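You operate a simulated robot arm through the tools that you are given. There is no shell and no other tool.

The job below is to be done with a simulated robot arm. You get a single attempt, and the scene is never put back.

JOB
Lay the grey, brown and cream rounded tiles in matching slots; push the peg board up to the turntable base.

Only the result counts: the job must be done as asked and must still hold three seconds after the hand-in. Knocking over, shifting, dropping, spilling or breaking anything else fails it.

ROBOT AND FRAMES
A 6-joint arm with a two-finger gripper, fixed in place. Base frame: the origin is at the foot of the arm, x ahead of it, y to its left, z up. Readings come in m, rad, newtons and seconds.
With the tool pointing down near the work surface it reaches from about 0.32 to 0.68 m from the base axis. Its first joint turns from -2.897 to 2.897 rad. Payload 3.18 kg.
The TCP is the grasp point between the finger pads, 0.03 m short of the fingertips. In the tool frame z runs along the fingers and y along their closing line. Largest opening 0.144 m; the body of the gripper starts 0.103 m behind the TCP.
Orientation is that of the tool frame in the base frame, as [roll, pitch, yaw] about the fixed x, y, z axes, in that order (R = Rz(yaw) Ry(pitch) Rx(roll)). With the fingers straight down and closing along the base's y, the tool's x points along the base's -x, its y along +y and its z along -z.

CONTROLS
- The arm moves only by the tool servo_tool. Its argument "motion" is a list that holds one entry, the list of rows, each a list of 7 numbers: the finger opening in m, from 0 to 0.144, then the shift along the base's x, y, z in m, then the turn, a rotation vector about the base's x, y, z in rad. In form: [[[jaw, tx, ty, tz, wx, wy, wz], ...]]. A call has 1 to 20 rows; each row is the pose to reach, as a shift and turn from the pose commanded when the call began. A row lasts 0.2 s, in which the tool goes at most 0.05 m and 0.15 rad; a call with a longer step from one row to the next is refused whole, and so is a gripper value outside its range. A pose out of reach is approached as far as the arm can. The call stops where the force on the tool passes 40 N (or 10 N more than at its start, if that is more) or the arm is blocked; 0.2 s more then pass. Each finger halts on what it meets, pressing with about 31 N; the grip force reading is that of the motor and also rises with nothing between the fingers. The clock runs only during rows and for 0.2 s after the last one: add rows that repeat a pose to give the fingers time. The reply holds the time, the measured pose of the TCP, the force on the tool along the base axes, the opening and the grip force, in the units named above and with some noise, with the torque about the TCP (base axes, N m) and any sound that the robot's microphone picked up.
- Cameras (640 x 400 px; columns grow to the right, rows downward): "scene" is fixed at [0.3992, -0.4998, 1.2856]; the picture's right is [0.99, -0.15, 0.00], its down [-0.08, -0.53, -0.84] and it looks along [0.13, 0.83, -0.54] (base axes); focal length 357 px, centre (320, 200). "wrist" rides on the gripper at [0.076, 0.016, -0.143] in the tool frame; the picture's right is [-0.21, 0.98, 0.00], its down [-0.84, -0.18, -0.51] and it looks along [-0.50, -0.11, 0.86] (tool axes); focal length 218 px, centre (320, 200). There is no depth. A picture from a camera that has moved, and an enlarged one, comes with that camera's place and axes in the base frame and with its lens.
- snapshot(camera): a new picture of that camera. No time passes.
- zoom(camera, box): a new picture of the part [left, top, right, bottom] of that camera's present view, enlarged. No time passes.
- hand_in(): hands the job in; it is judged then, once.

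Places have to be worked out from the pictures, the camera data and where the tool is seen. Open the gripper and draw the arm clear of the work before you hand the job in, unless the task says otherwise.

The tools are called after ">>>" as a command line: name --argument value ..., lists and objects as JSON in quotes. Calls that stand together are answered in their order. servo_tool: Moves the arm, as the interface text tells. Its arguments: {"type":"object","properties":{"motion":{"type":"array","items":{"type":"array","items":{"type":"array","items":{"type":"number"}}}}},"required":["motion"]} The other tools are called the same way: snapshot (camera) takes a picture; zoom (camera, box) takes an enlarged picture of a part of a camera's view; hand_in () hands the job in.

At the start:

```text
t: 0.0
eef_pos: [0.2163, 0.2861, 1.0025]
tool_rot: [3.141, 0.0, 3.141]
contact_force: [0.8, 0.3, 0.1]
moment: [0.0, -0.03, 0.02]
finger_gap: 0.144
grip_force: 0.0
```

scene: 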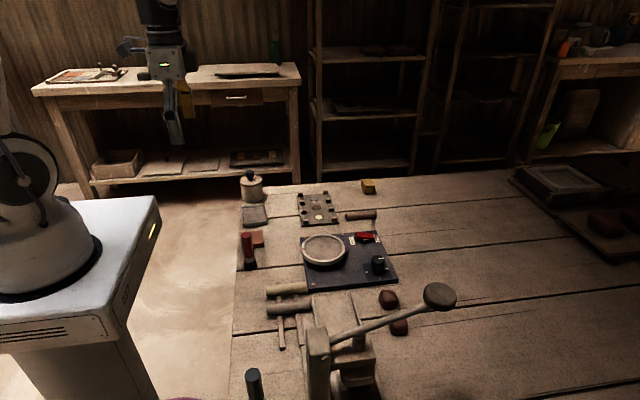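
wrist: 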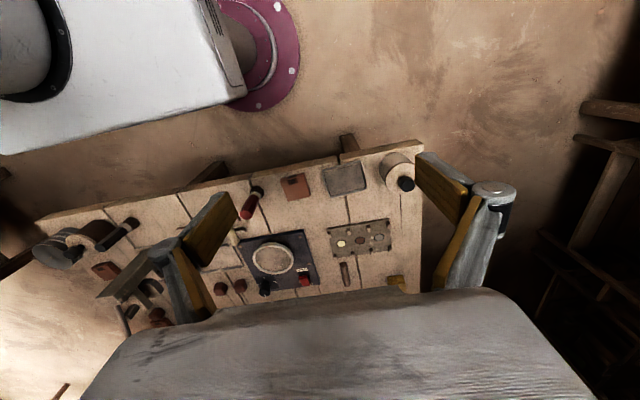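

I start by looking closely at the table area in both cameras.

>>> zoom --camera "scene" --box '[220, 160, 420, 285]'

>>> zoom --camera "wrist" --box '[200, 150, 440, 300]'

>>> zoom --camera "scene" --box '[280, 180, 360, 230]'

>>> zoom --camera "scene" --box '[220, 260, 470, 400]'

```text
3.20 times, centred on (320, 222) of scene
camera zoom: at [0.3992, -0.4998, 1.2856], right [0.99, -0.15, 0.0], down [-0.08, -0.53, -0.84], along [0.13, 0.83, -0.54], focal length 1141 px, centre (320, 128)
```

zoom: 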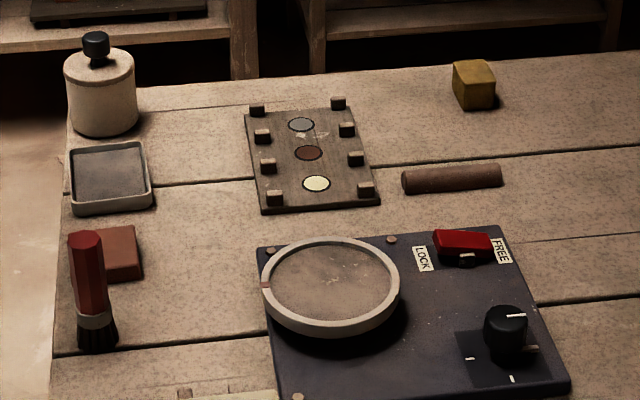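

```text
2.67 times, centred on (320, 225) of wrist
camera zoom: at [0.1391, 0.3021, 1.1447], right [0.21, 0.98, 0.0], down [0.84, -0.18, 0.51], along [0.5, -0.11, -0.86], focal length 582 px, centre (320, 133)
```

zoom: 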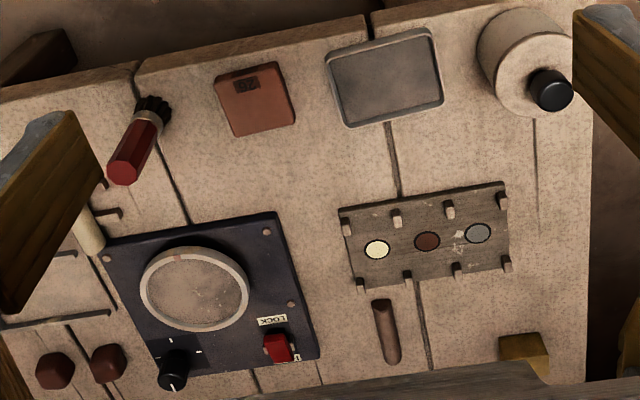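

```text
8.00 times, centred on (320, 205) of scene
camera zoom: at [0.3992, -0.4998, 1.2856], right [0.99, -0.15, 0.0], down [-0.08, -0.53, -0.84], along [0.13, 0.83, -0.54], focal length 2853 px, centre (320, 160)
```

zoom: 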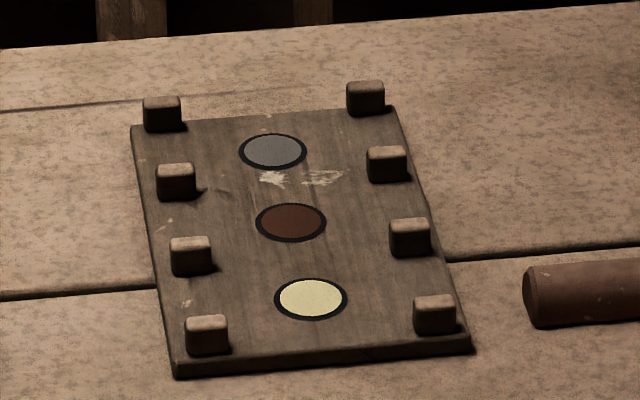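

```text
2.56 times, centred on (345, 330) of scene
camera zoom: at [0.3992, -0.4998, 1.2856], right [0.99, -0.15, 0.0], down [-0.08, -0.53, -0.84], along [0.13, 0.83, -0.54], focal length 913 px, centre (256, -133)
```

zoom: 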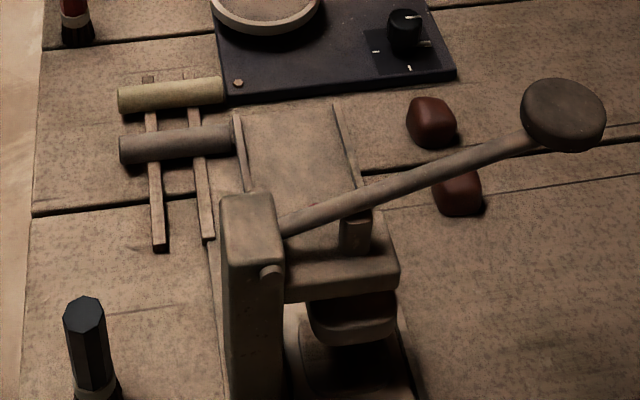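

Triangulating the brown disc in both views gives about (0.518, 0.322, 0.726). The peg board then spans x≈0.468–0.567 and y≈0.243–0.393, and the turntable base's far edge is at y≈0.204. I'm moving the wrist camera closer, staying high, to look at the board.

>>> servo_tool --motion '[[[0.144, 0.03, 0.005, -0.01, 0, 0, 0], [0.144, 0.06, 0.01, -0.02, 0, 0, 0], [0.144, 0.09, 0.015, -0.035, 0, 0, 0], [0.144, 0.12, 0.02, -0.05, 0, 0, 0], [0.144, 0.15, 0.025, -0.06, 0, 0, 0], [0.144, 0.184, 0.034, -0.07, 0, 0, 0], [0.144, 0.184, 0.034, -0.07, 0, 0, 0]]]'

>>> snapshot --camera "wrist"

>>> zoom --camera "wrist" --box '[160, 150, 480, 350]'

```text
t: 1.6
eef_pos: [0.3975, 0.3221, 0.9346]
tool_rot: [3.14, -0.001, -3.14]
contact_force: [0.7, 0.3, -0.3]
moment: [-0.01, -0.01, -0.02]
finger_gap: 0.1441
grip_force: 0.1
```

```text
taken
camera wrist: at [0.3206, 0.3383, 1.0767], right [0.21, 0.98, 0.0], down [0.84, -0.18, 0.51], along [0.5, -0.11, -0.86], focal length 218 px, centre (320, 200)
```

wrist: 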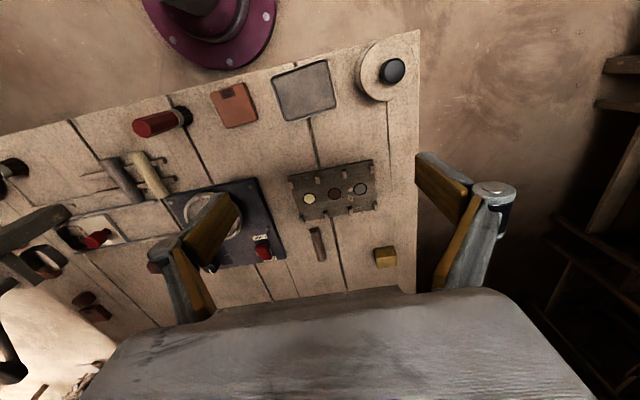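

```text
2.00 times, centred on (320, 250) of wrist
camera zoom: at [0.3206, 0.3383, 1.0767], right [0.21, 0.98, 0.0], down [0.84, -0.18, 0.51], along [0.5, -0.11, -0.86], focal length 436 px, centre (320, 100)
```

zoom: 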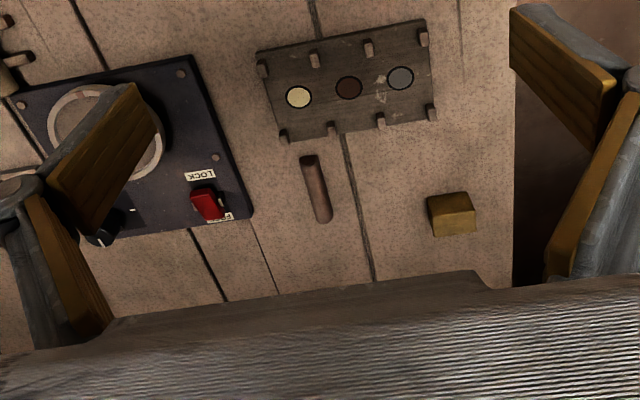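

I'm zooming in on the board and the brown piece for exact shapes, and on the rack holding the grey and cream pieces.

>>> zoom --camera "wrist" --box '[270, 150, 400, 270]'

>>> zoom --camera "wrist" --box '[70, 120, 230, 270]'

>>> zoom --camera "scene" --box '[255, 270, 335, 330]'

>>> zoom --camera "scene" --box '[330, 195, 400, 235]'

```text
3.33 times, centred on (335, 210) of wrist
camera zoom: at [0.3206, 0.3383, 1.0767], right [0.21, 0.98, 0.0], down [0.84, -0.18, 0.51], along [0.5, -0.11, -0.86], focal length 728 px, centre (270, 167)
```

zoom: 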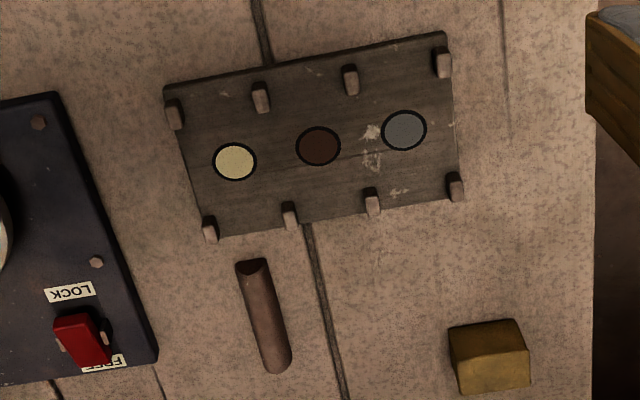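

```text
2.67 times, centred on (150, 195) of wrist
camera zoom: at [0.3206, 0.3383, 1.0767], right [0.21, 0.98, 0.0], down [0.84, -0.18, 0.51], along [0.5, -0.11, -0.86], focal length 582 px, centre (773, 213)
```

zoom: 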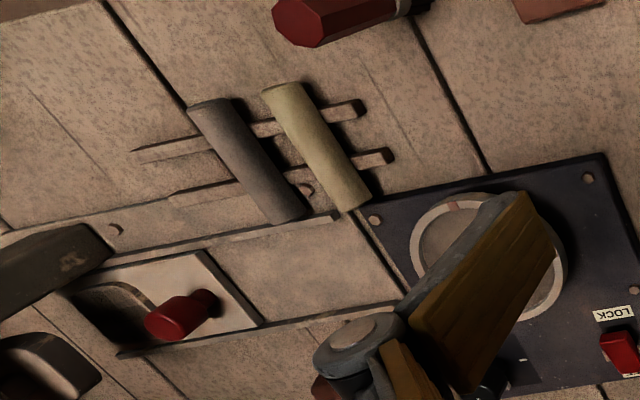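

```text
6.67 times, centred on (295, 300) of scene
camera zoom: at [0.3992, -0.4998, 1.2856], right [0.99, -0.15, 0.0], down [-0.08, -0.53, -0.84], along [0.13, 0.83, -0.54], focal length 2378 px, centre (487, -467)
```

zoom: 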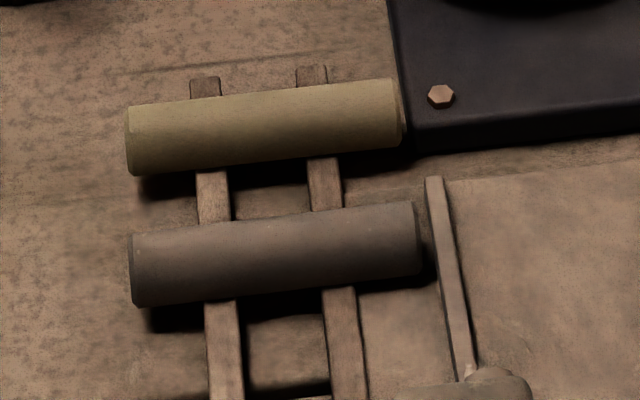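

```text
9.14 times, centred on (365, 215) of scene
camera zoom: at [0.3992, -0.4998, 1.2856], right [0.99, -0.15, 0.0], down [-0.08, -0.53, -0.84], along [0.13, 0.83, -0.54], focal length 3261 px, centre (-91, 63)
```

zoom: 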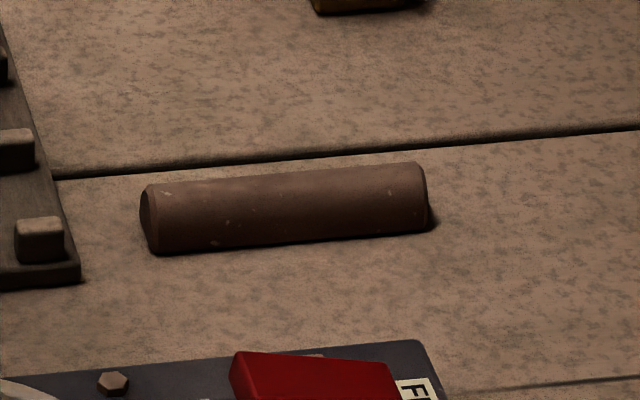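

The pieces are flat-bottomed with rounded tops, and each board slot between peg pairs carries a colour disc. From both views the base's far edge is at y≈0.195 (top z≈0.73) and the board's far edge is at y≈0.396. I'll turn the gripper 90° to close along x and go above the free space behind the board, so I can push it with two spread fingers.

>>> servo_tool --motion '[[[0.13, 0.01, 0.01, -0.005, 0, 0, -0.1428], [0.12, 0.02, 0.02, -0.01, 0, 0, -0.2856], [0.11, 0.03, 0.03, -0.015, 0, 0, -0.4284], [0.1, 0.04, 0.04, -0.02, 0, 0, -0.5712], [0.09, 0.05, 0.05, -0.025, 0, 0, -0.714], [0.08, 0.06, 0.06, -0.03, 0, 0, -0.8568], [0.07, 0.07, 0.07, -0.035, 0, 0, -0.9996], [0.06, 0.08, 0.08, -0.04, 0, 0, -1.1424], [0.06, 0.09, 0.09, -0.045, 0, 0, -1.2852], [0.06, 0.1, 0.1, -0.05, 0, 0, -1.428], [0.06, 0.115, 0.102, -0.05, 0, 0, -1.5708], [0.06, 0.115, 0.102, -0.05, 0, 0, -1.5708], [0.06, 0.115, 0.102, -0.05, 0, 0, -1.5708]]]'

>>> snapshot --camera "wrist"

>>> snapshot --camera "scene"

```text
t: 4.4
eef_pos: [0.4967, 0.4069, 0.8638]
tool_rot: [3.127, -0.009, 1.57]
contact_force: [-0.2, 0.4, 0.9]
moment: [0.02, 0.03, 0.0]
finger_gap: 0.06
grip_force: 0.0
out of reach, approached as far as the arm can: row 8, 9, 10, 11, 12, 13
```

```text
taken
camera wrist: at [0.5108, 0.4804, 1.0082], right [0.98, -0.21, 0.01], down [-0.19, -0.85, 0.5], along [-0.09, -0.49, -0.87], focal length 218 px, centre (320, 200)
```

wrist: 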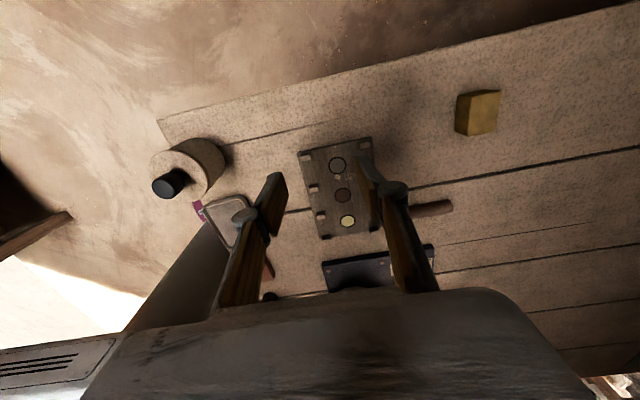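

```text
taken
```

scene: 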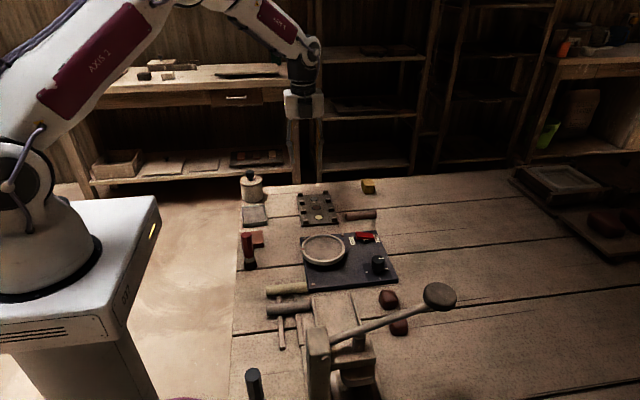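

The arm stopped at about (0.497, 0.407, 0.864), short of the commanded pose at this height. I'll lower toward z≈0.80, pulling slightly inward, and check the reach there.

>>> servo_tool --motion '[[[0.06, 0, -0.003, -0.03, 0, 0, 0], [0.06, 0, -0.006, -0.06, 0, 0, 0], [0.06, 0, -0.01, -0.08, 0, 0, 0], [0.06, 0, -0.01, -0.08, 0, 0, 0]]]'

>>> snapshot --camera "wrist"

>>> zoom --camera "scene" --box '[240, 100, 400, 240]'

```text
t: 5.4
eef_pos: [0.4991, 0.3975, 0.7826]
tool_rot: [-3.141, 0.0, 1.571]
contact_force: [0.8, 0.4, -0.5]
moment: [-0.03, 0.0, 0.03]
finger_gap: 0.0601
grip_force: 0.1
```

```text
taken
camera wrist: at [0.5143, 0.474, 0.926], right [0.98, -0.21, 0.0], down [-0.18, -0.84, 0.51], along [-0.11, -0.5, -0.86], focal length 218 px, centre (320, 200)
```

wrist: 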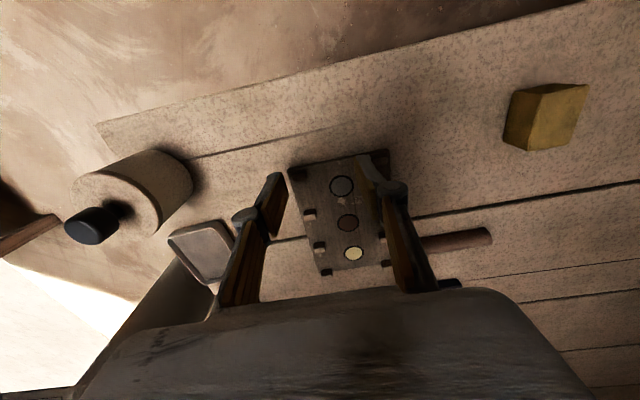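

```text
2.86 times, centred on (320, 170) of scene
camera zoom: at [0.3992, -0.4998, 1.2856], right [0.99, -0.15, 0.0], down [-0.08, -0.53, -0.84], along [0.13, 0.83, -0.54], focal length 1019 px, centre (320, 286)
```

zoom: 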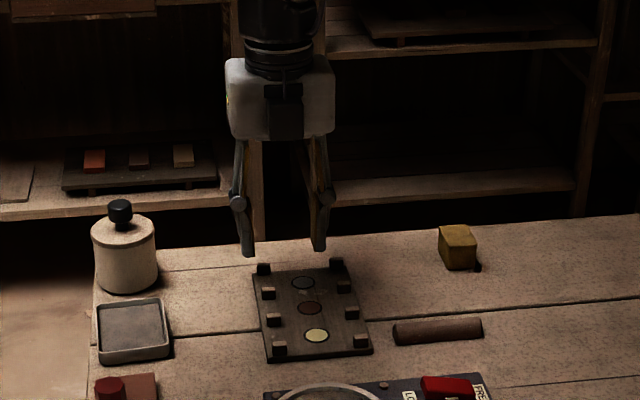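

At z=0.783 the pose is exact. I'll shift out to about (0.516, 0.417) at this height, since the fingertips at z≈0.753 are still above the pegs, and see whether it's reachable here.

>>> servo_tool --motion '[[[0.06, 0.006, 0.008, 0, 0, 0, 0], [0.06, 0.012, 0.015, 0, 0, 0, 0], [0.06, 0.017, 0.021, 0, 0, 0, 0], [0.06, 0.017, 0.021, 0, 0, 0, 0]]]'

>>> snapshot --camera "wrist"

>>> zoom --camera "scene" --box '[270, 130, 370, 230]'

```text
t: 6.4
eef_pos: [0.5155, 0.4183, 0.7861]
tool_rot: [3.141, 0.002, 1.569]
contact_force: [0.5, -0.4, -0.2]
moment: [-0.02, 0.02, 0.0]
finger_gap: 0.0601
grip_force: 0.0
```

```text
taken
camera wrist: at [0.5316, 0.4941, 0.9277], right [0.98, -0.21, 0.0], down [-0.18, -0.84, 0.51], along [-0.11, -0.5, -0.86], focal length 218 px, centre (320, 200)
```

wrist: 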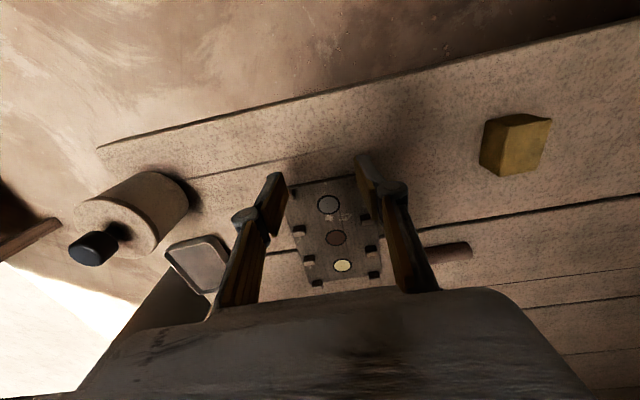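

```text
4.00 times, centred on (320, 180) of scene
camera zoom: at [0.3992, -0.4998, 1.2856], right [0.99, -0.15, 0.0], down [-0.08, -0.53, -0.84], along [0.13, 0.83, -0.54], focal length 1426 px, centre (320, 280)
```

zoom: 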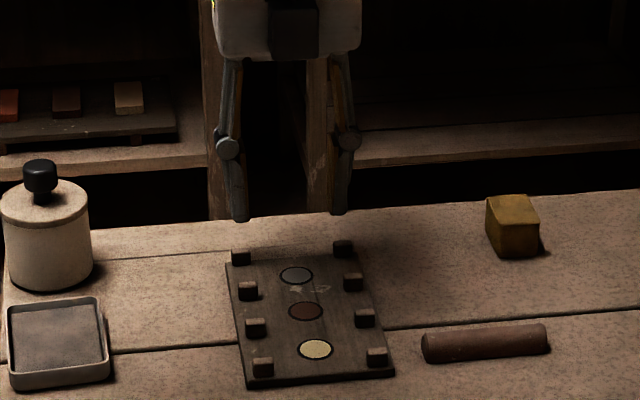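

The pose (0.5155, 0.418) is reachable, with the finger fronts about 10 mm behind the board's far edge. I'm descending until the tips are at about z=0.718.

>>> servo_tool --motion '[[[0.06, 0, 0, -0.012, 0, 0, 0], [0.06, 0, 0, -0.024, 0, 0, 0], [0.06, 0, 0, -0.032, 0, 0, 0], [0.06, 0, 0, -0.037, 0, 0, 0], [0.06, 0, 0, -0.037, 0, 0, 0]]]'

>>> zoom --camera "wrist" --box '[200, 130, 460, 300]'

>>> zoom --camera "scene" --box '[280, 160, 360, 230]'

```text
t: 7.6
eef_pos: [0.5157, 0.4172, 0.7479]
tool_rot: [3.137, -0.002, 1.572]
contact_force: [-4.8, -8.3, 39.5]
moment: [-0.61, 0.66, 0.15]
finger_gap: 0.0623
grip_force: 12.5
```

```text
2.35 times, centred on (330, 215) of wrist
camera zoom: at [0.5314, 0.4936, 0.8919], right [0.98, -0.21, 0.0], down [-0.18, -0.84, 0.51], along [-0.1, -0.49, -0.86], focal length 514 px, centre (296, 165)
```

zoom: 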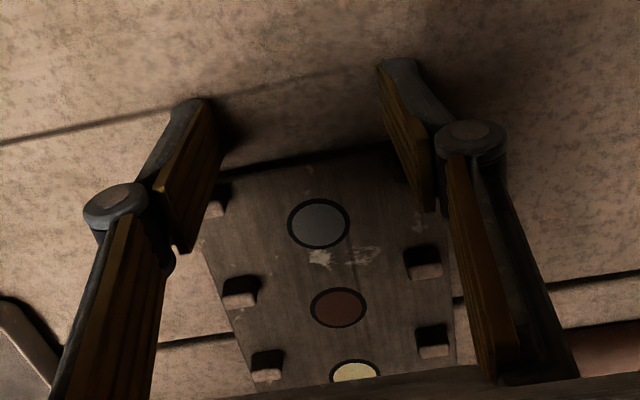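

```text
5.71 times, centred on (320, 195) of scene
camera zoom: at [0.3992, -0.4998, 1.2856], right [0.99, -0.15, 0.0], down [-0.08, -0.53, -0.84], along [0.13, 0.83, -0.54], focal length 2038 px, centre (320, 229)
```

zoom: 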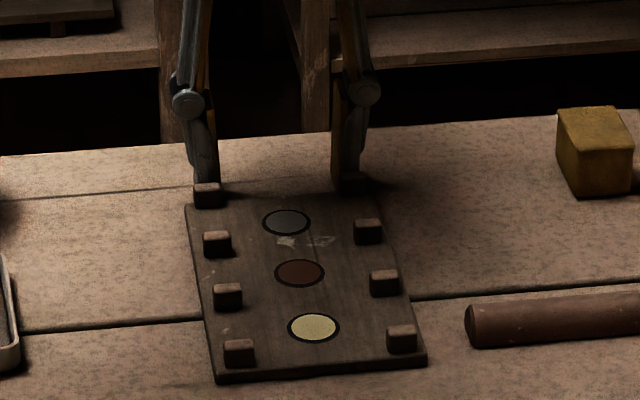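

The reading shows 39.5 N upward, so the tips are on the table and its surface is at z≈0.718. I'll lift 3 mm and re-read.

>>> servo_tool --motion '[[[0.06, 0, 0, 0.003, 0, 0, 0], [0.06, 0, 0, 0.003, 0, 0, 0]]]'

>>> zoom --camera "scene" --box '[295, 170, 345, 210]'

```text
t: 8.2
eef_pos: [0.5165, 0.4192, 0.749]
tool_rot: [3.14, -0.002, 1.571]
contact_force: [0.2, 4.9, 13.9]
moment: [0.14, 0.03, -0.11]
finger_gap: 0.0609
grip_force: 0.0
```

```text
10.00 times, centred on (320, 190) of scene
camera zoom: at [0.3992, -0.4998, 1.2856], right [0.99, -0.15, 0.0], down [-0.08, -0.53, -0.84], along [0.13, 0.83, -0.54], focal length 3566 px, centre (320, 300)
```

zoom: 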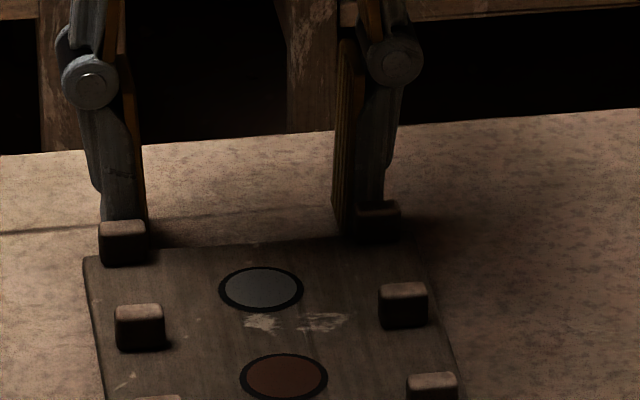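

There's still 13.9 N at z≈0.749, so I'll lift a bit more until the vertical force vanishes.

>>> servo_tool --motion '[[[0.06, 0, 0, 0.002, 0, 0, 0], [0.06, 0, 0, 0.002, 0, 0, 0]]]'

```text
t: 8.8
eef_pos: [0.5141, 0.4172, 0.7516]
tool_rot: [-3.14, 0.001, 1.571]
contact_force: [-0.1, -0.5, 0.7]
moment: [-0.02, -0.03, 0.0]
finger_gap: 0.0599
grip_force: 0.1
```

I'm free at z≈0.7515, so the tips are about 2 mm above the table (z≈0.7195) and below the board's top at 0.726. I'll push along -y by 40 mm slowly, then inspect.

>>> servo_tool --motion '[[[0.06, 0, -0.004, 0, 0, 0, 0], [0.06, 0, -0.008, 0, 0, 0, 0], [0.06, 0, -0.012, 0, 0, 0, 0], [0.06, 0, -0.016, 0, 0, 0, 0], [0.06, 0, -0.02, 0, 0, 0, 0], [0.06, 0, -0.024, 0, 0, 0, 0], [0.06, 0, -0.028, 0, 0, 0, 0], [0.06, 0, -0.032, 0, 0, 0, 0], [0.06, 0, -0.036, 0, 0, 0, 0], [0.06, 0, -0.04, 0, 0, 0, 0]]]'

>>> zoom --camera "scene" --box '[285, 180, 365, 240]'

>>> zoom --camera "wrist" --box '[220, 130, 440, 300]'

```text
t: 11.0
eef_pos: [0.5155, 0.3794, 0.7519]
tool_rot: [3.141, -0.002, 1.571]
contact_force: [0.0, 1.9, -0.2]
moment: [0.07, -0.03, -0.02]
finger_gap: 0.0599
grip_force: 0.4
```

```text
6.67 times, centred on (325, 210) of scene
camera zoom: at [0.3992, -0.4998, 1.2856], right [0.99, -0.15, 0.0], down [-0.08, -0.53, -0.84], along [0.13, 0.83, -0.54], focal length 2378 px, centre (287, 133)
```

zoom: 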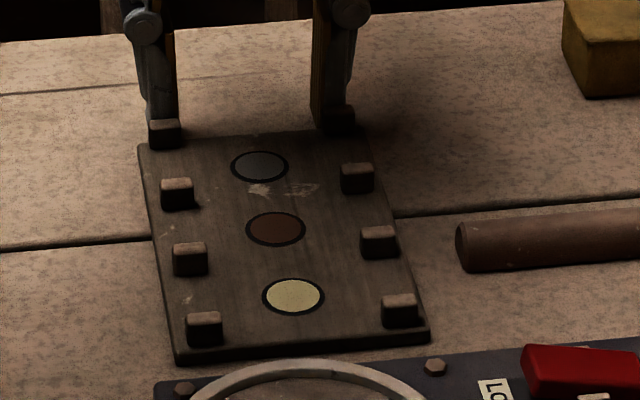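

```text
2.35 times, centred on (330, 215) of wrist
camera zoom: at [0.5313, 0.4549, 0.8947], right [0.98, -0.21, 0.0], down [-0.18, -0.84, 0.51], along [-0.11, -0.5, -0.86], focal length 514 px, centre (296, 165)
```

zoom: 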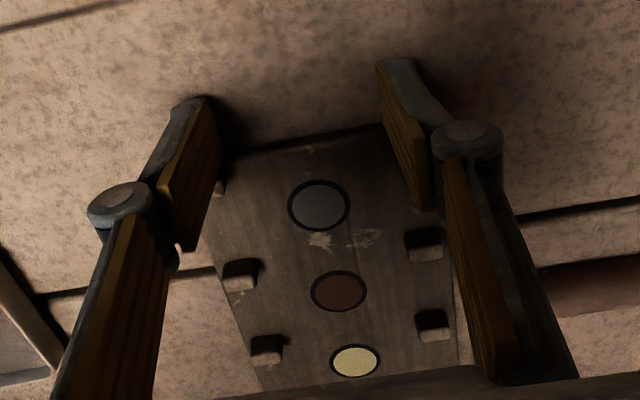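

The board is sliding straight. Its near edge is now at y≈0.2165 and the base edge at ≈0.193, so I'll push 15 mm more and look again.

>>> servo_tool --motion '[[[0.06, 0, -0.003, 0, 0, 0, 0], [0.06, 0, -0.006, 0, 0, 0, 0], [0.06, 0, -0.009, 0, 0, 0, 0], [0.06, 0, -0.012, 0, 0, 0, 0], [0.06, 0, -0.015, 0, 0, 0, 0]]]'

>>> zoom --camera "scene" --box '[290, 195, 360, 255]'

```text
t: 12.2
eef_pos: [0.5143, 0.3629, 0.7504]
tool_rot: [-3.14, -0.001, 1.572]
contact_force: [-0.2, 3.3, 1.0]
moment: [0.03, 0.01, -0.01]
finger_gap: 0.0605
grip_force: 0.1
```

```text
6.67 times, centred on (325, 225) of scene
camera zoom: at [0.3992, -0.4998, 1.2856], right [0.99, -0.15, 0.0], down [-0.08, -0.53, -0.84], along [0.13, 0.83, -0.54], focal length 2378 px, centre (287, 33)
```

zoom: 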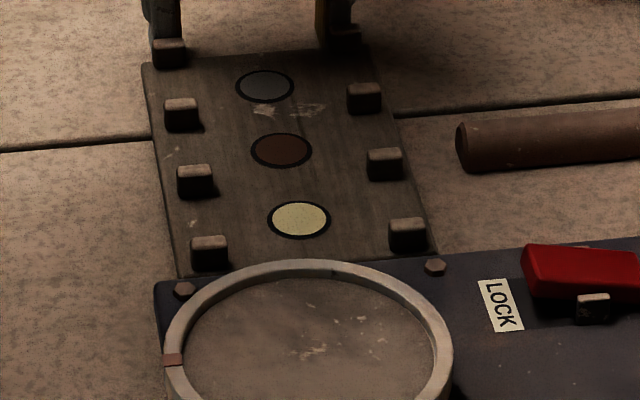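

The gap is now only a few millimetres. I'll go on in 1 mm rows in short calls, watching the y force.

>>> servo_tool --motion '[[[0.06, 0, -0.001, 0, 0, 0, 0], [0.06, 0, -0.002, 0, 0, 0, 0], [0.06, 0, -0.003, 0, 0, 0, 0]]]'

>>> zoom --camera "scene" --box '[300, 220, 350, 250]'

>>> zoom --camera "wrist" --box '[220, 130, 440, 300]'

```text
t: 13.0
eef_pos: [0.5148, 0.3613, 0.7519]
tool_rot: [3.141, 0.001, 1.571]
contact_force: [-0.6, 2.1, -0.2]
moment: [0.02, -0.01, -0.03]
finger_gap: 0.06
grip_force: 0.5
```

```text
12.80 times, centred on (325, 235) of scene
camera zoom: at [0.3992, -0.4998, 1.2856], right [0.99, -0.15, 0.0], down [-0.08, -0.53, -0.84], along [0.13, 0.83, -0.54], focal length 4565 px, centre (256, -248)
```

zoom: 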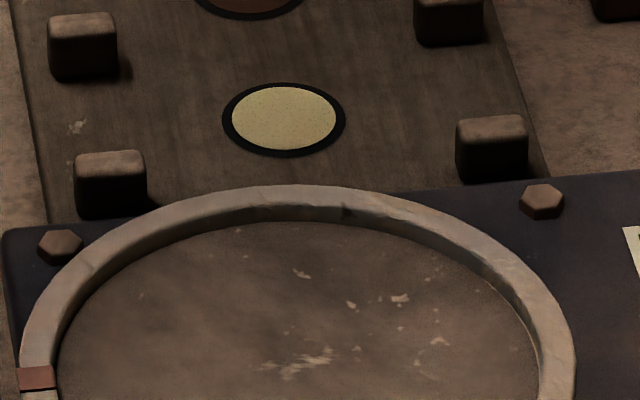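

```text
2.35 times, centred on (330, 215) of wrist
camera zoom: at [0.5313, 0.4363, 0.8942], right [0.98, -0.21, 0.0], down [-0.18, -0.84, 0.51], along [-0.11, -0.5, -0.86], focal length 514 px, centre (296, 165)
```

zoom: 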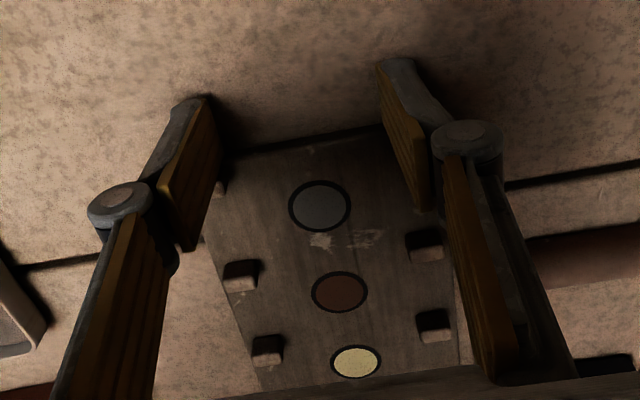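

Force is still just sliding friction (about 2 N), so I'm continuing in 1 mm rows.

>>> servo_tool --motion '[[[0.06, 0, -0.001, 0, 0, 0, 0], [0.06, 0, -0.002, 0, 0, 0, 0]]]'

```text
t: 13.6
eef_pos: [0.5156, 0.3585, 0.7524]
tool_rot: [3.141, -0.001, 1.571]
contact_force: [-0.9, 2.3, 0.7]
moment: [0.03, 0.05, -0.01]
finger_gap: 0.06
grip_force: 0.0
```

The force is unchanged (≈2.3 N), so I'll go 2 mm further.

>>> servo_tool --motion '[[[0.06, 0, -0.001, 0, 0, 0, 0], [0.06, 0, -0.002, 0, 0, 0, 0]]]'

>>> zoom --camera "scene" --box '[300, 220, 350, 250]'

```text
t: 14.2
eef_pos: [0.5158, 0.3561, 0.7521]
tool_rot: [3.141, 0.001, 1.571]
contact_force: [-0.4, 2.7, 0.5]
moment: [0.07, 0.03, 0.01]
finger_gap: 0.0604
grip_force: 0.5
```

```text
12.80 times, centred on (325, 235) of scene
camera zoom: at [0.3992, -0.4998, 1.2856], right [0.99, -0.15, 0.0], down [-0.08, -0.53, -0.84], along [0.13, 0.83, -0.54], focal length 4565 px, centre (256, -248)
```

zoom: 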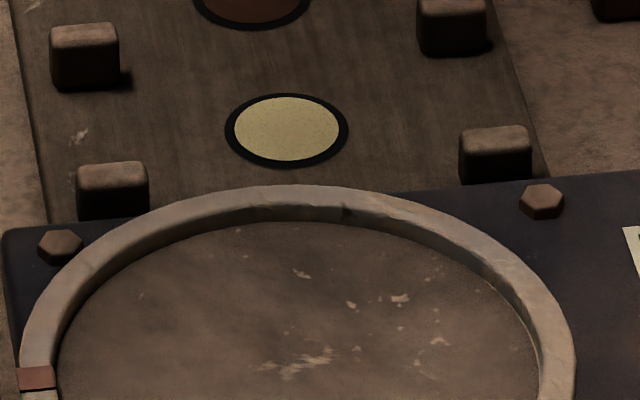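

The board keeps advancing with friction only, so contact isn't reached yet. I'm continuing in 1 mm increments.

>>> servo_tool --motion '[[[0.06, 0, -0.001, 0, 0, 0, 0], [0.06, 0, -0.002, 0, 0, 0, 0]]]'

```text
t: 14.8
eef_pos: [0.516, 0.3553, 0.7514]
tool_rot: [3.141, -0.002, 1.571]
contact_force: [-1.3, 15.3, -2.8]
moment: [0.41, 0.19, -0.05]
finger_gap: 0.0602
grip_force: 0.4
```

The y force jumped to 15 N, so the board is against the base. I'll check the picture to confirm the base hasn't shifted.

>>> zoom --camera "scene" --box '[300, 220, 350, 250]'

>>> zoom --camera "scene" --box '[280, 190, 360, 240]'

```text
12.80 times, centred on (325, 235) of scene
camera zoom: at [0.3992, -0.4998, 1.2856], right [0.99, -0.15, 0.0], down [-0.08, -0.53, -0.84], along [0.13, 0.83, -0.54], focal length 4565 px, centre (256, -248)
```

zoom: 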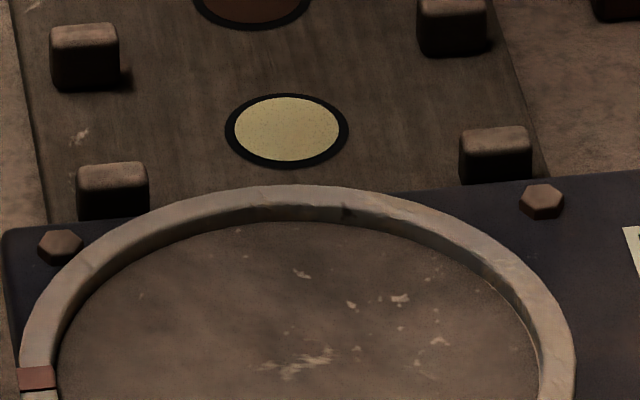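

```text
8.00 times, centred on (320, 215) of scene
camera zoom: at [0.3992, -0.4998, 1.2856], right [0.99, -0.15, 0.0], down [-0.08, -0.53, -0.84], along [0.13, 0.83, -0.54], focal length 2853 px, centre (320, 80)
```

zoom: 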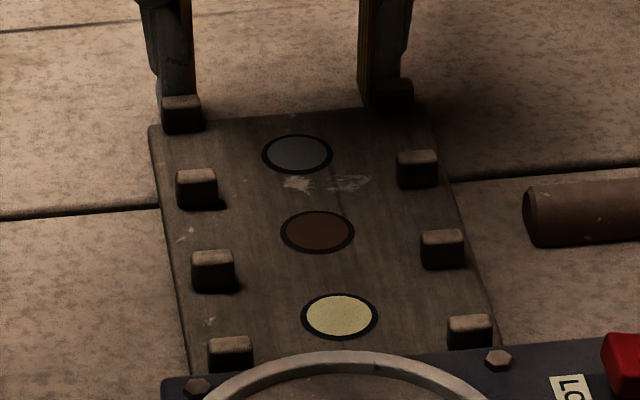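

The board is in contact and the base is unmoved. I estimate the board centre at (0.517, 0.2685), with slot centres at y≈0.314 (grey), 0.2685 (brown) and 0.223 (cream). Now I'll back off +y, lift, and rotate back to closing along y near the brown piece.

>>> servo_tool --motion '[[[0.06, 0, 0.005, 0, 0, 0, 0], [0.06, 0, 0.012, 0, 0, 0, 0], [0.06, 0, 0.012, 0.02, 0, 0, 0], [0.06, 0, 0.012, 0.05, 0, 0, 0], [0.06, 0, 0.012, 0.055, 0, 0, 0]]]'

>>> servo_tool --motion '[[[0.06, 0.005, -0.008, 0, 0, 0, 0.1428], [0.06, 0.01, -0.016, 0, 0, 0, 0.2856], [0.06, 0.015, -0.024, 0, 0, 0, 0.4284], [0.06, 0.02, -0.032, 0, 0, 0, 0.5712], [0.06, 0.025, -0.04, 0, 0, 0, 0.714], [0.06, 0.03, -0.048, 0, 0, 0, 0.8568], [0.06, 0.035, -0.056, 0, 0, 0, 0.9996], [0.06, 0.04, -0.064, 0, 0, 0, 1.1424], [0.06, 0.045, -0.072, 0, 0, 0, 1.2852], [0.06, 0.05, -0.08, 0, 0, 0, 1.428], [0.06, 0.055, -0.096, 0, 0, 0, 1.5708], [0.06, 0.055, -0.096, 0, 0, 0, 1.5708]]]'

>>> snapshot --camera "wrist"

>>> snapshot --camera "scene"

```text
t: 16.0
eef_pos: [0.5141, 0.365, 0.8059]
tool_rot: [3.142, -0.001, 1.57]
contact_force: [0.1, 0.4, -0.8]
moment: [-0.01, 0.05, 0.0]
finger_gap: 0.06
grip_force: 0.0
```

```text
t: 18.6
eef_pos: [0.5699, 0.2712, 0.8056]
tool_rot: [-3.141, 0.001, -3.139]
contact_force: [0.2, 0.7, -0.1]
moment: [-0.03, 0.04, -0.02]
finger_gap: 0.06
grip_force: 0.1
```

```text
taken
camera wrist: at [0.4928, 0.2857, 0.9487], right [0.21, 0.98, 0.0], down [0.84, -0.18, 0.51], along [0.5, -0.1, -0.86], focal length 218 px, centre (320, 200)
```

wrist: 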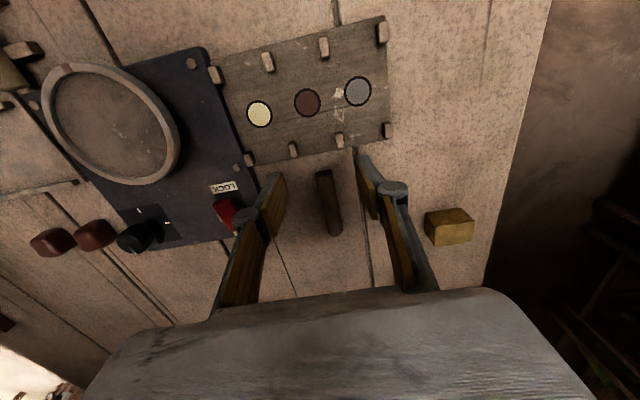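

```text
taken
```

scene: 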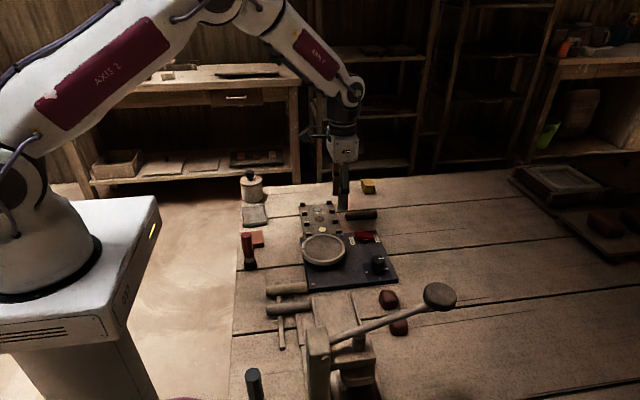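

I have a good view of the board and brown tile, so I'm zooming to measure both.

>>> zoom --camera "wrist" --box '[200, 10, 400, 135]'

>>> zoom --camera "wrist" --box '[240, 130, 420, 250]'

```text
3.20 times, centred on (300, 72) of wrist
camera zoom: at [0.4928, 0.2857, 0.9487], right [0.21, 0.98, 0.0], down [0.84, -0.18, 0.51], along [0.5, -0.1, -0.86], focal length 698 px, centre (384, 608)
```

zoom: 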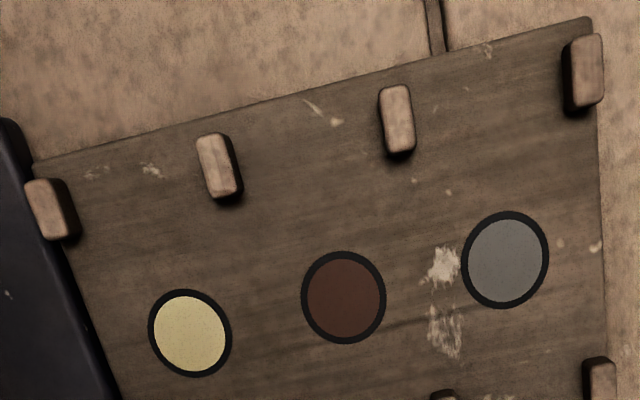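

```text
3.33 times, centred on (330, 190) of wrist
camera zoom: at [0.4928, 0.2857, 0.9487], right [0.21, 0.98, 0.0], down [0.84, -0.18, 0.51], along [0.5, -0.1, -0.86], focal length 728 px, centre (287, 233)
```

zoom: 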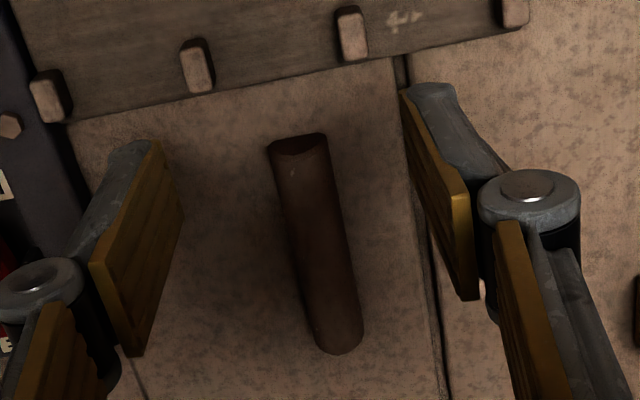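

Measured: brown slot at (0.516, 0.268), cream slot (0.516, 0.221), grey slot (0.516, 0.316). The brown tile spans x 0.591–0.677 at y≈0.268 and is 0.0196 wide. I'll straddle it at x≈0.618 and come down with the tips about 2.5 mm above the table.

>>> servo_tool --motion '[[[0.06, 0.015, -0.002, -0.005, 0, 0, 0], [0.06, 0.03, -0.002, -0.015, 0, 0, 0], [0.06, 0.04, -0.002, -0.025, 0, 0, 0], [0.06, 0.048, -0.002, -0.035, 0, 0, 0], [0.06, 0.048, -0.002, -0.045, 0, 0, 0], [0.06, 0.048, -0.002, -0.053, 0, 0, 0], [0.06, 0.048, -0.002, -0.053, 0, 0, 0]]]'

>>> zoom --camera "wrist" --box '[220, 120, 420, 280]'

>>> zoom --camera "scene" --box '[310, 180, 410, 250]'

```text
t: 20.2
eef_pos: [0.6183, 0.2677, 0.7545]
tool_rot: [3.14, 0.001, -3.14]
contact_force: [-0.6, -0.3, 0.0]
moment: [-0.02, 0.03, -0.02]
finger_gap: 0.06
grip_force: 0.1
```

```text
2.50 times, centred on (320, 200) of wrist
camera zoom: at [0.5412, 0.2823, 0.898], right [0.21, 0.98, 0.0], down [0.84, -0.18, 0.51], along [0.5, -0.11, -0.86], focal length 546 px, centre (320, 200)
```

zoom: 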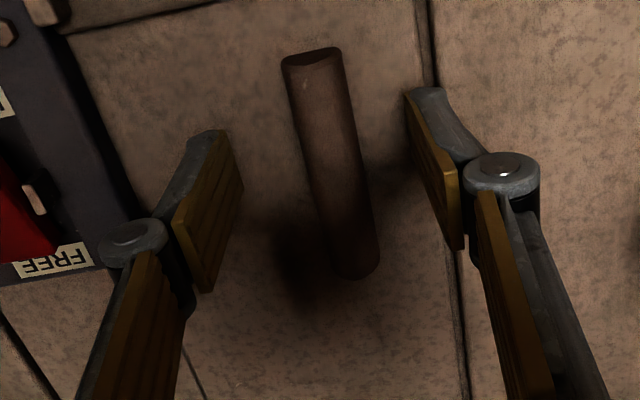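

```text
5.71 times, centred on (360, 215) of scene
camera zoom: at [0.3992, -0.4998, 1.2856], right [0.99, -0.15, 0.0], down [-0.08, -0.53, -0.84], along [0.13, 0.83, -0.54], focal length 2038 px, centre (91, 114)
```

zoom: 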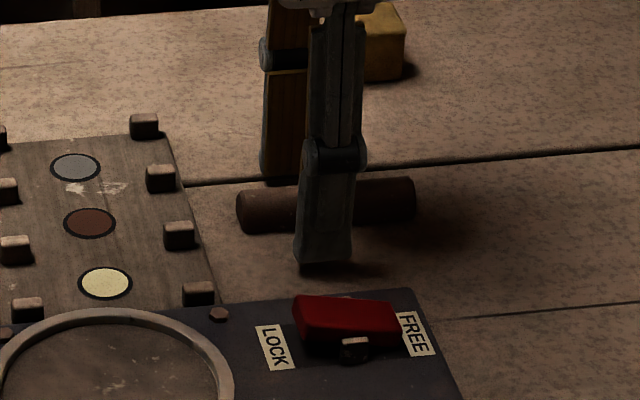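

The fingers straddle the tile near its middle with no contact. I'll lower 1.5 mm and close on the tile.

>>> servo_tool --motion '[[[0.06, 0, 0, -0.0015, 0, 0, 0], [0.04, 0, 0, -0.0015, 0, 0, 0], [0.025, 0, 0, -0.0015, 0, 0, 0], [0.01, 0, 0, -0.0015, 0, 0, 0], [0.005, 0, 0, -0.0015, 0, 0, 0], [0.005, 0, 0, -0.0015, 0, 0, 0]]]'

>>> zoom --camera "wrist" --box '[220, 120, 420, 280]'

```text
t: 21.6
eef_pos: [0.6181, 0.2673, 0.7526]
tool_rot: [-3.141, -0.001, 3.14]
contact_force: [0.5, -0.2, 1.7]
moment: [0.0, 0.06, 0.01]
finger_gap: 0.0185
grip_force: 30.8
```

```text
2.50 times, centred on (320, 200) of wrist
camera zoom: at [0.5409, 0.2833, 0.8962], right [0.21, 0.98, 0.0], down [0.84, -0.18, 0.51], along [0.5, -0.11, -0.86], focal length 546 px, centre (320, 200)
```

zoom: 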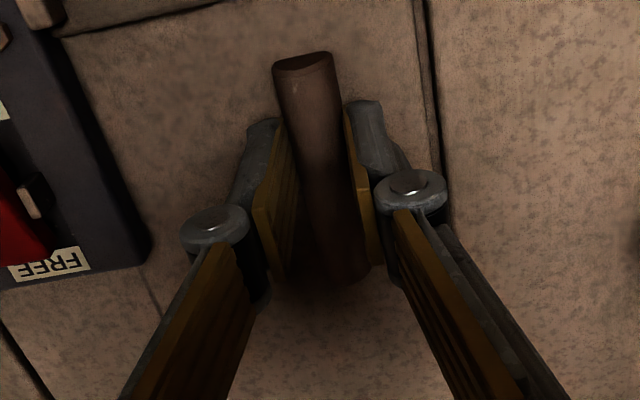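

The tile is gripped (gap 18.5 mm, 31 N). I'll lift 35 mm and carry it in -x over the brown slot.

>>> servo_tool --motion '[[[0.005, 0, 0, 0.008, 0, 0, 0], [0.005, 0, 0, 0.02, 0, 0, 0], [0.005, 0, 0, 0.035, 0, 0, 0], [0.005, -0.02, 0, 0.037, 0, 0, 0], [0.005, -0.045, 0, 0.037, 0, 0, 0], [0.005, -0.07, 0, 0.037, 0, 0, 0], [0.005, -0.095, 0, 0.037, 0, 0, 0], [0.005, -0.11, 0, 0.037, 0, 0, 0], [0.005, -0.1175, 0, 0.037, 0, 0, 0], [0.005, -0.1175, 0, 0.037, 0, 0, 0]]]'

>>> zoom --camera "wrist" --box '[200, 90, 440, 270]'

>>> zoom --camera "scene" --box '[280, 170, 380, 240]'

```text
t: 23.8
eef_pos: [0.5014, 0.2667, 0.7885]
tool_rot: [-3.141, 0.0, -3.141]
contact_force: [0.0, 0.3, 0.5]
moment: [0.01, 0.04, 0.01]
finger_gap: 0.0186
grip_force: 30.9
```

```text
2.22 times, centred on (320, 180) of wrist
camera zoom: at [0.4239, 0.2821, 0.9319], right [0.21, 0.98, 0.0], down [0.84, -0.18, 0.51], along [0.5, -0.11, -0.86], focal length 485 px, centre (320, 244)
```

zoom: 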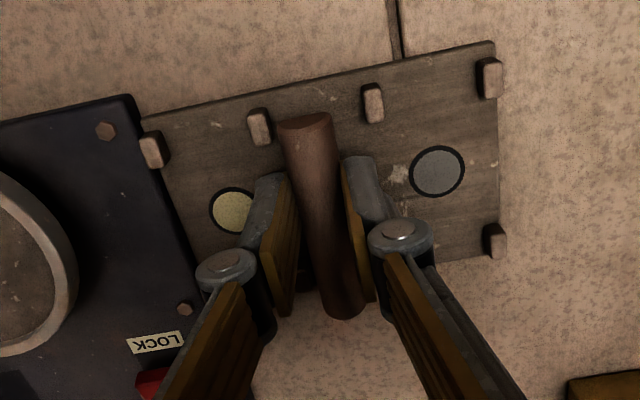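

```text
5.71 times, centred on (330, 205) of scene
camera zoom: at [0.3992, -0.4998, 1.2856], right [0.99, -0.15, 0.0], down [-0.08, -0.53, -0.84], along [0.13, 0.83, -0.54], focal length 2038 px, centre (263, 171)
```

zoom: 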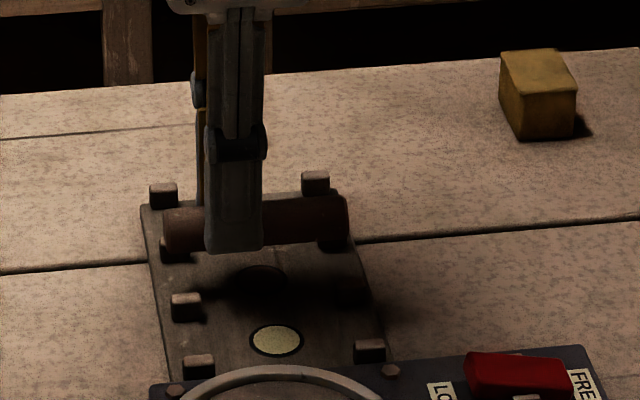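

The brown tile is above its slot, centred between the pegs. I'm lowering until it's about 1 mm above the board, with a +1.5 mm x and y trim.

>>> servo_tool --motion '[[[0.005, 0.0015, 0.001, -0.01, 0, 0, 0], [0.005, 0.0015, 0.001, -0.02, 0, 0, 0], [0.005, 0.0015, 0.001, -0.026, 0, 0, 0], [0.005, 0.0015, 0.001, -0.029, 0, 0, 0], [0.005, 0.0015, 0.001, -0.029, 0, 0, 0]]]'

>>> zoom --camera "wrist" --box '[200, 90, 440, 270]'

>>> zoom --camera "scene" --box '[280, 180, 370, 240]'

```text
t: 25.0
eef_pos: [0.5033, 0.2685, 0.7615]
tool_rot: [3.141, 0.0, -3.14]
contact_force: [-0.2, -0.3, -0.5]
moment: [-0.03, -0.01, -0.02]
finger_gap: 0.0184
grip_force: 30.9
```

```text
2.22 times, centred on (320, 180) of wrist
camera zoom: at [0.4255, 0.2845, 0.9044], right [0.21, 0.98, 0.0], down [0.84, -0.18, 0.51], along [0.5, -0.11, -0.86], focal length 485 px, centre (320, 244)
```

zoom: 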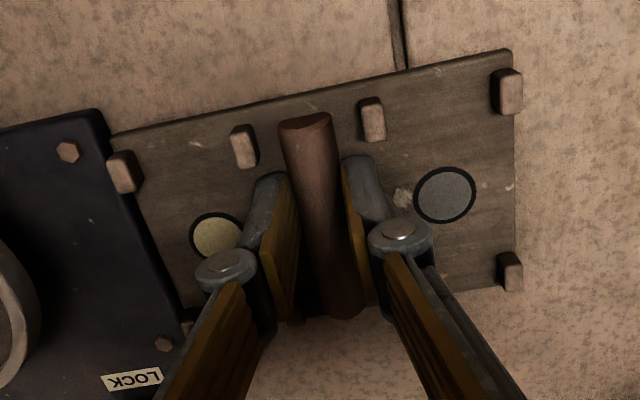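

```text
6.67 times, centred on (325, 210) of scene
camera zoom: at [0.3992, -0.4998, 1.2856], right [0.99, -0.15, 0.0], down [-0.08, -0.53, -0.84], along [0.13, 0.83, -0.54], focal length 2378 px, centre (287, 133)
```

zoom: 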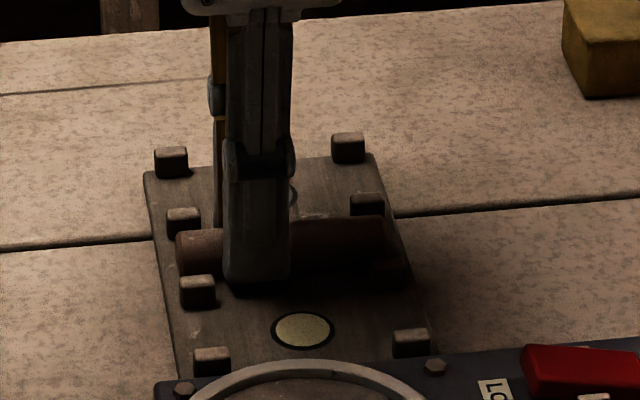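

The tile sits between the peg rows with no contact yet. I'll ease down 1.5 mm and check for touch.

>>> servo_tool --motion '[[[0.005, 0, 0, -0.0008, 0, 0, 0], [0.005, 0, 0, -0.0015, 0, 0, 0], [0.005, 0, 0, -0.0015, 0, 0, 0]]]'

```text
t: 25.8
eef_pos: [0.5025, 0.2685, 0.7622]
tool_rot: [-3.141, 0.002, 3.141]
contact_force: [-6.8, -0.5, 31.2]
moment: [-0.05, 0.35, 0.0]
finger_gap: 0.0185
grip_force: 31.0
```

It has seated on the board (31 N). I'll relieve 0.8 mm, then open slightly to release.

>>> servo_tool --motion '[[[0.005, 0, 0, 0.0008, 0, 0, 0], [0.015, 0, 0, 0.0008, 0, 0, 0], [0.022, 0, 0, 0.0008, 0, 0, 0], [0.032, 0, 0, 0.0008, 0, 0, 0], [0.032, 0, 0, 0.0008, 0, 0, 0]]]'

>>> servo_tool --motion '[[[0.032, 0, 0, 0.01, 0, 0, 0], [0.032, 0, 0, 0.03, 0, 0, 0], [0.032, 0, 0, 0.06, 0, 0, 0], [0.032, -0.01, 0, 0.09, 0, 0, 0], [0.05, -0.03, 0, 0.11, 0, 0, 0], [0.06, -0.05, 0, 0.12, 0, 0, 0], [0.06, -0.05, 0, 0.12, 0, 0, 0]]]'

>>> snapshot --camera "wrist"

>>> zoom --camera "scene" --box '[280, 180, 370, 240]'

```text
t: 27.0
eef_pos: [0.5019, 0.2675, 0.7603]
tool_rot: [-3.141, 0.0, -3.141]
contact_force: [-1.0, 1.2, 0.2]
moment: [-0.02, 0.0, 0.02]
finger_gap: 0.032
grip_force: 0.0
```

```text
t: 28.6
eef_pos: [0.4501, 0.2717, 0.8793]
tool_rot: [3.141, -0.001, -3.141]
contact_force: [0.3, 0.3, -0.1]
moment: [-0.04, -0.04, -0.01]
finger_gap: 0.06
grip_force: 0.0
```

```text
taken
camera wrist: at [0.3728, 0.2863, 1.0214], right [0.21, 0.98, 0.0], down [0.84, -0.18, 0.51], along [0.5, -0.11, -0.86], focal length 218 px, centre (320, 200)
```

wrist: 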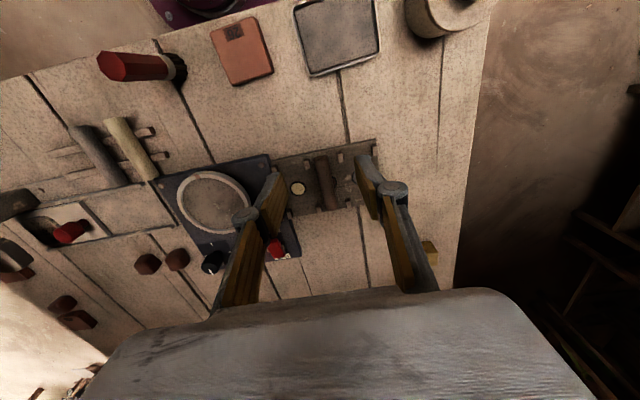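

```text
6.67 times, centred on (325, 210) of scene
camera zoom: at [0.3992, -0.4998, 1.2856], right [0.99, -0.15, 0.0], down [-0.08, -0.53, -0.84], along [0.13, 0.83, -0.54], focal length 2378 px, centre (287, 133)
```

zoom: 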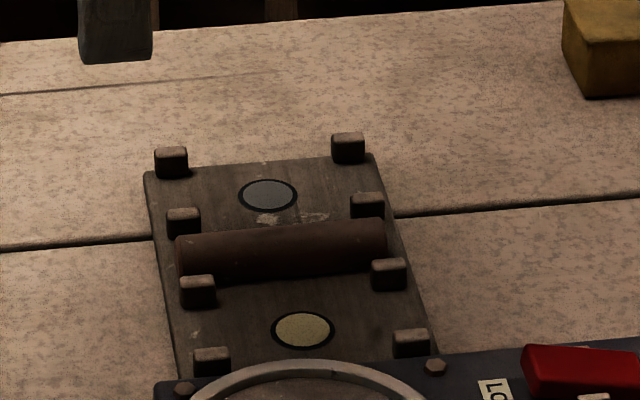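

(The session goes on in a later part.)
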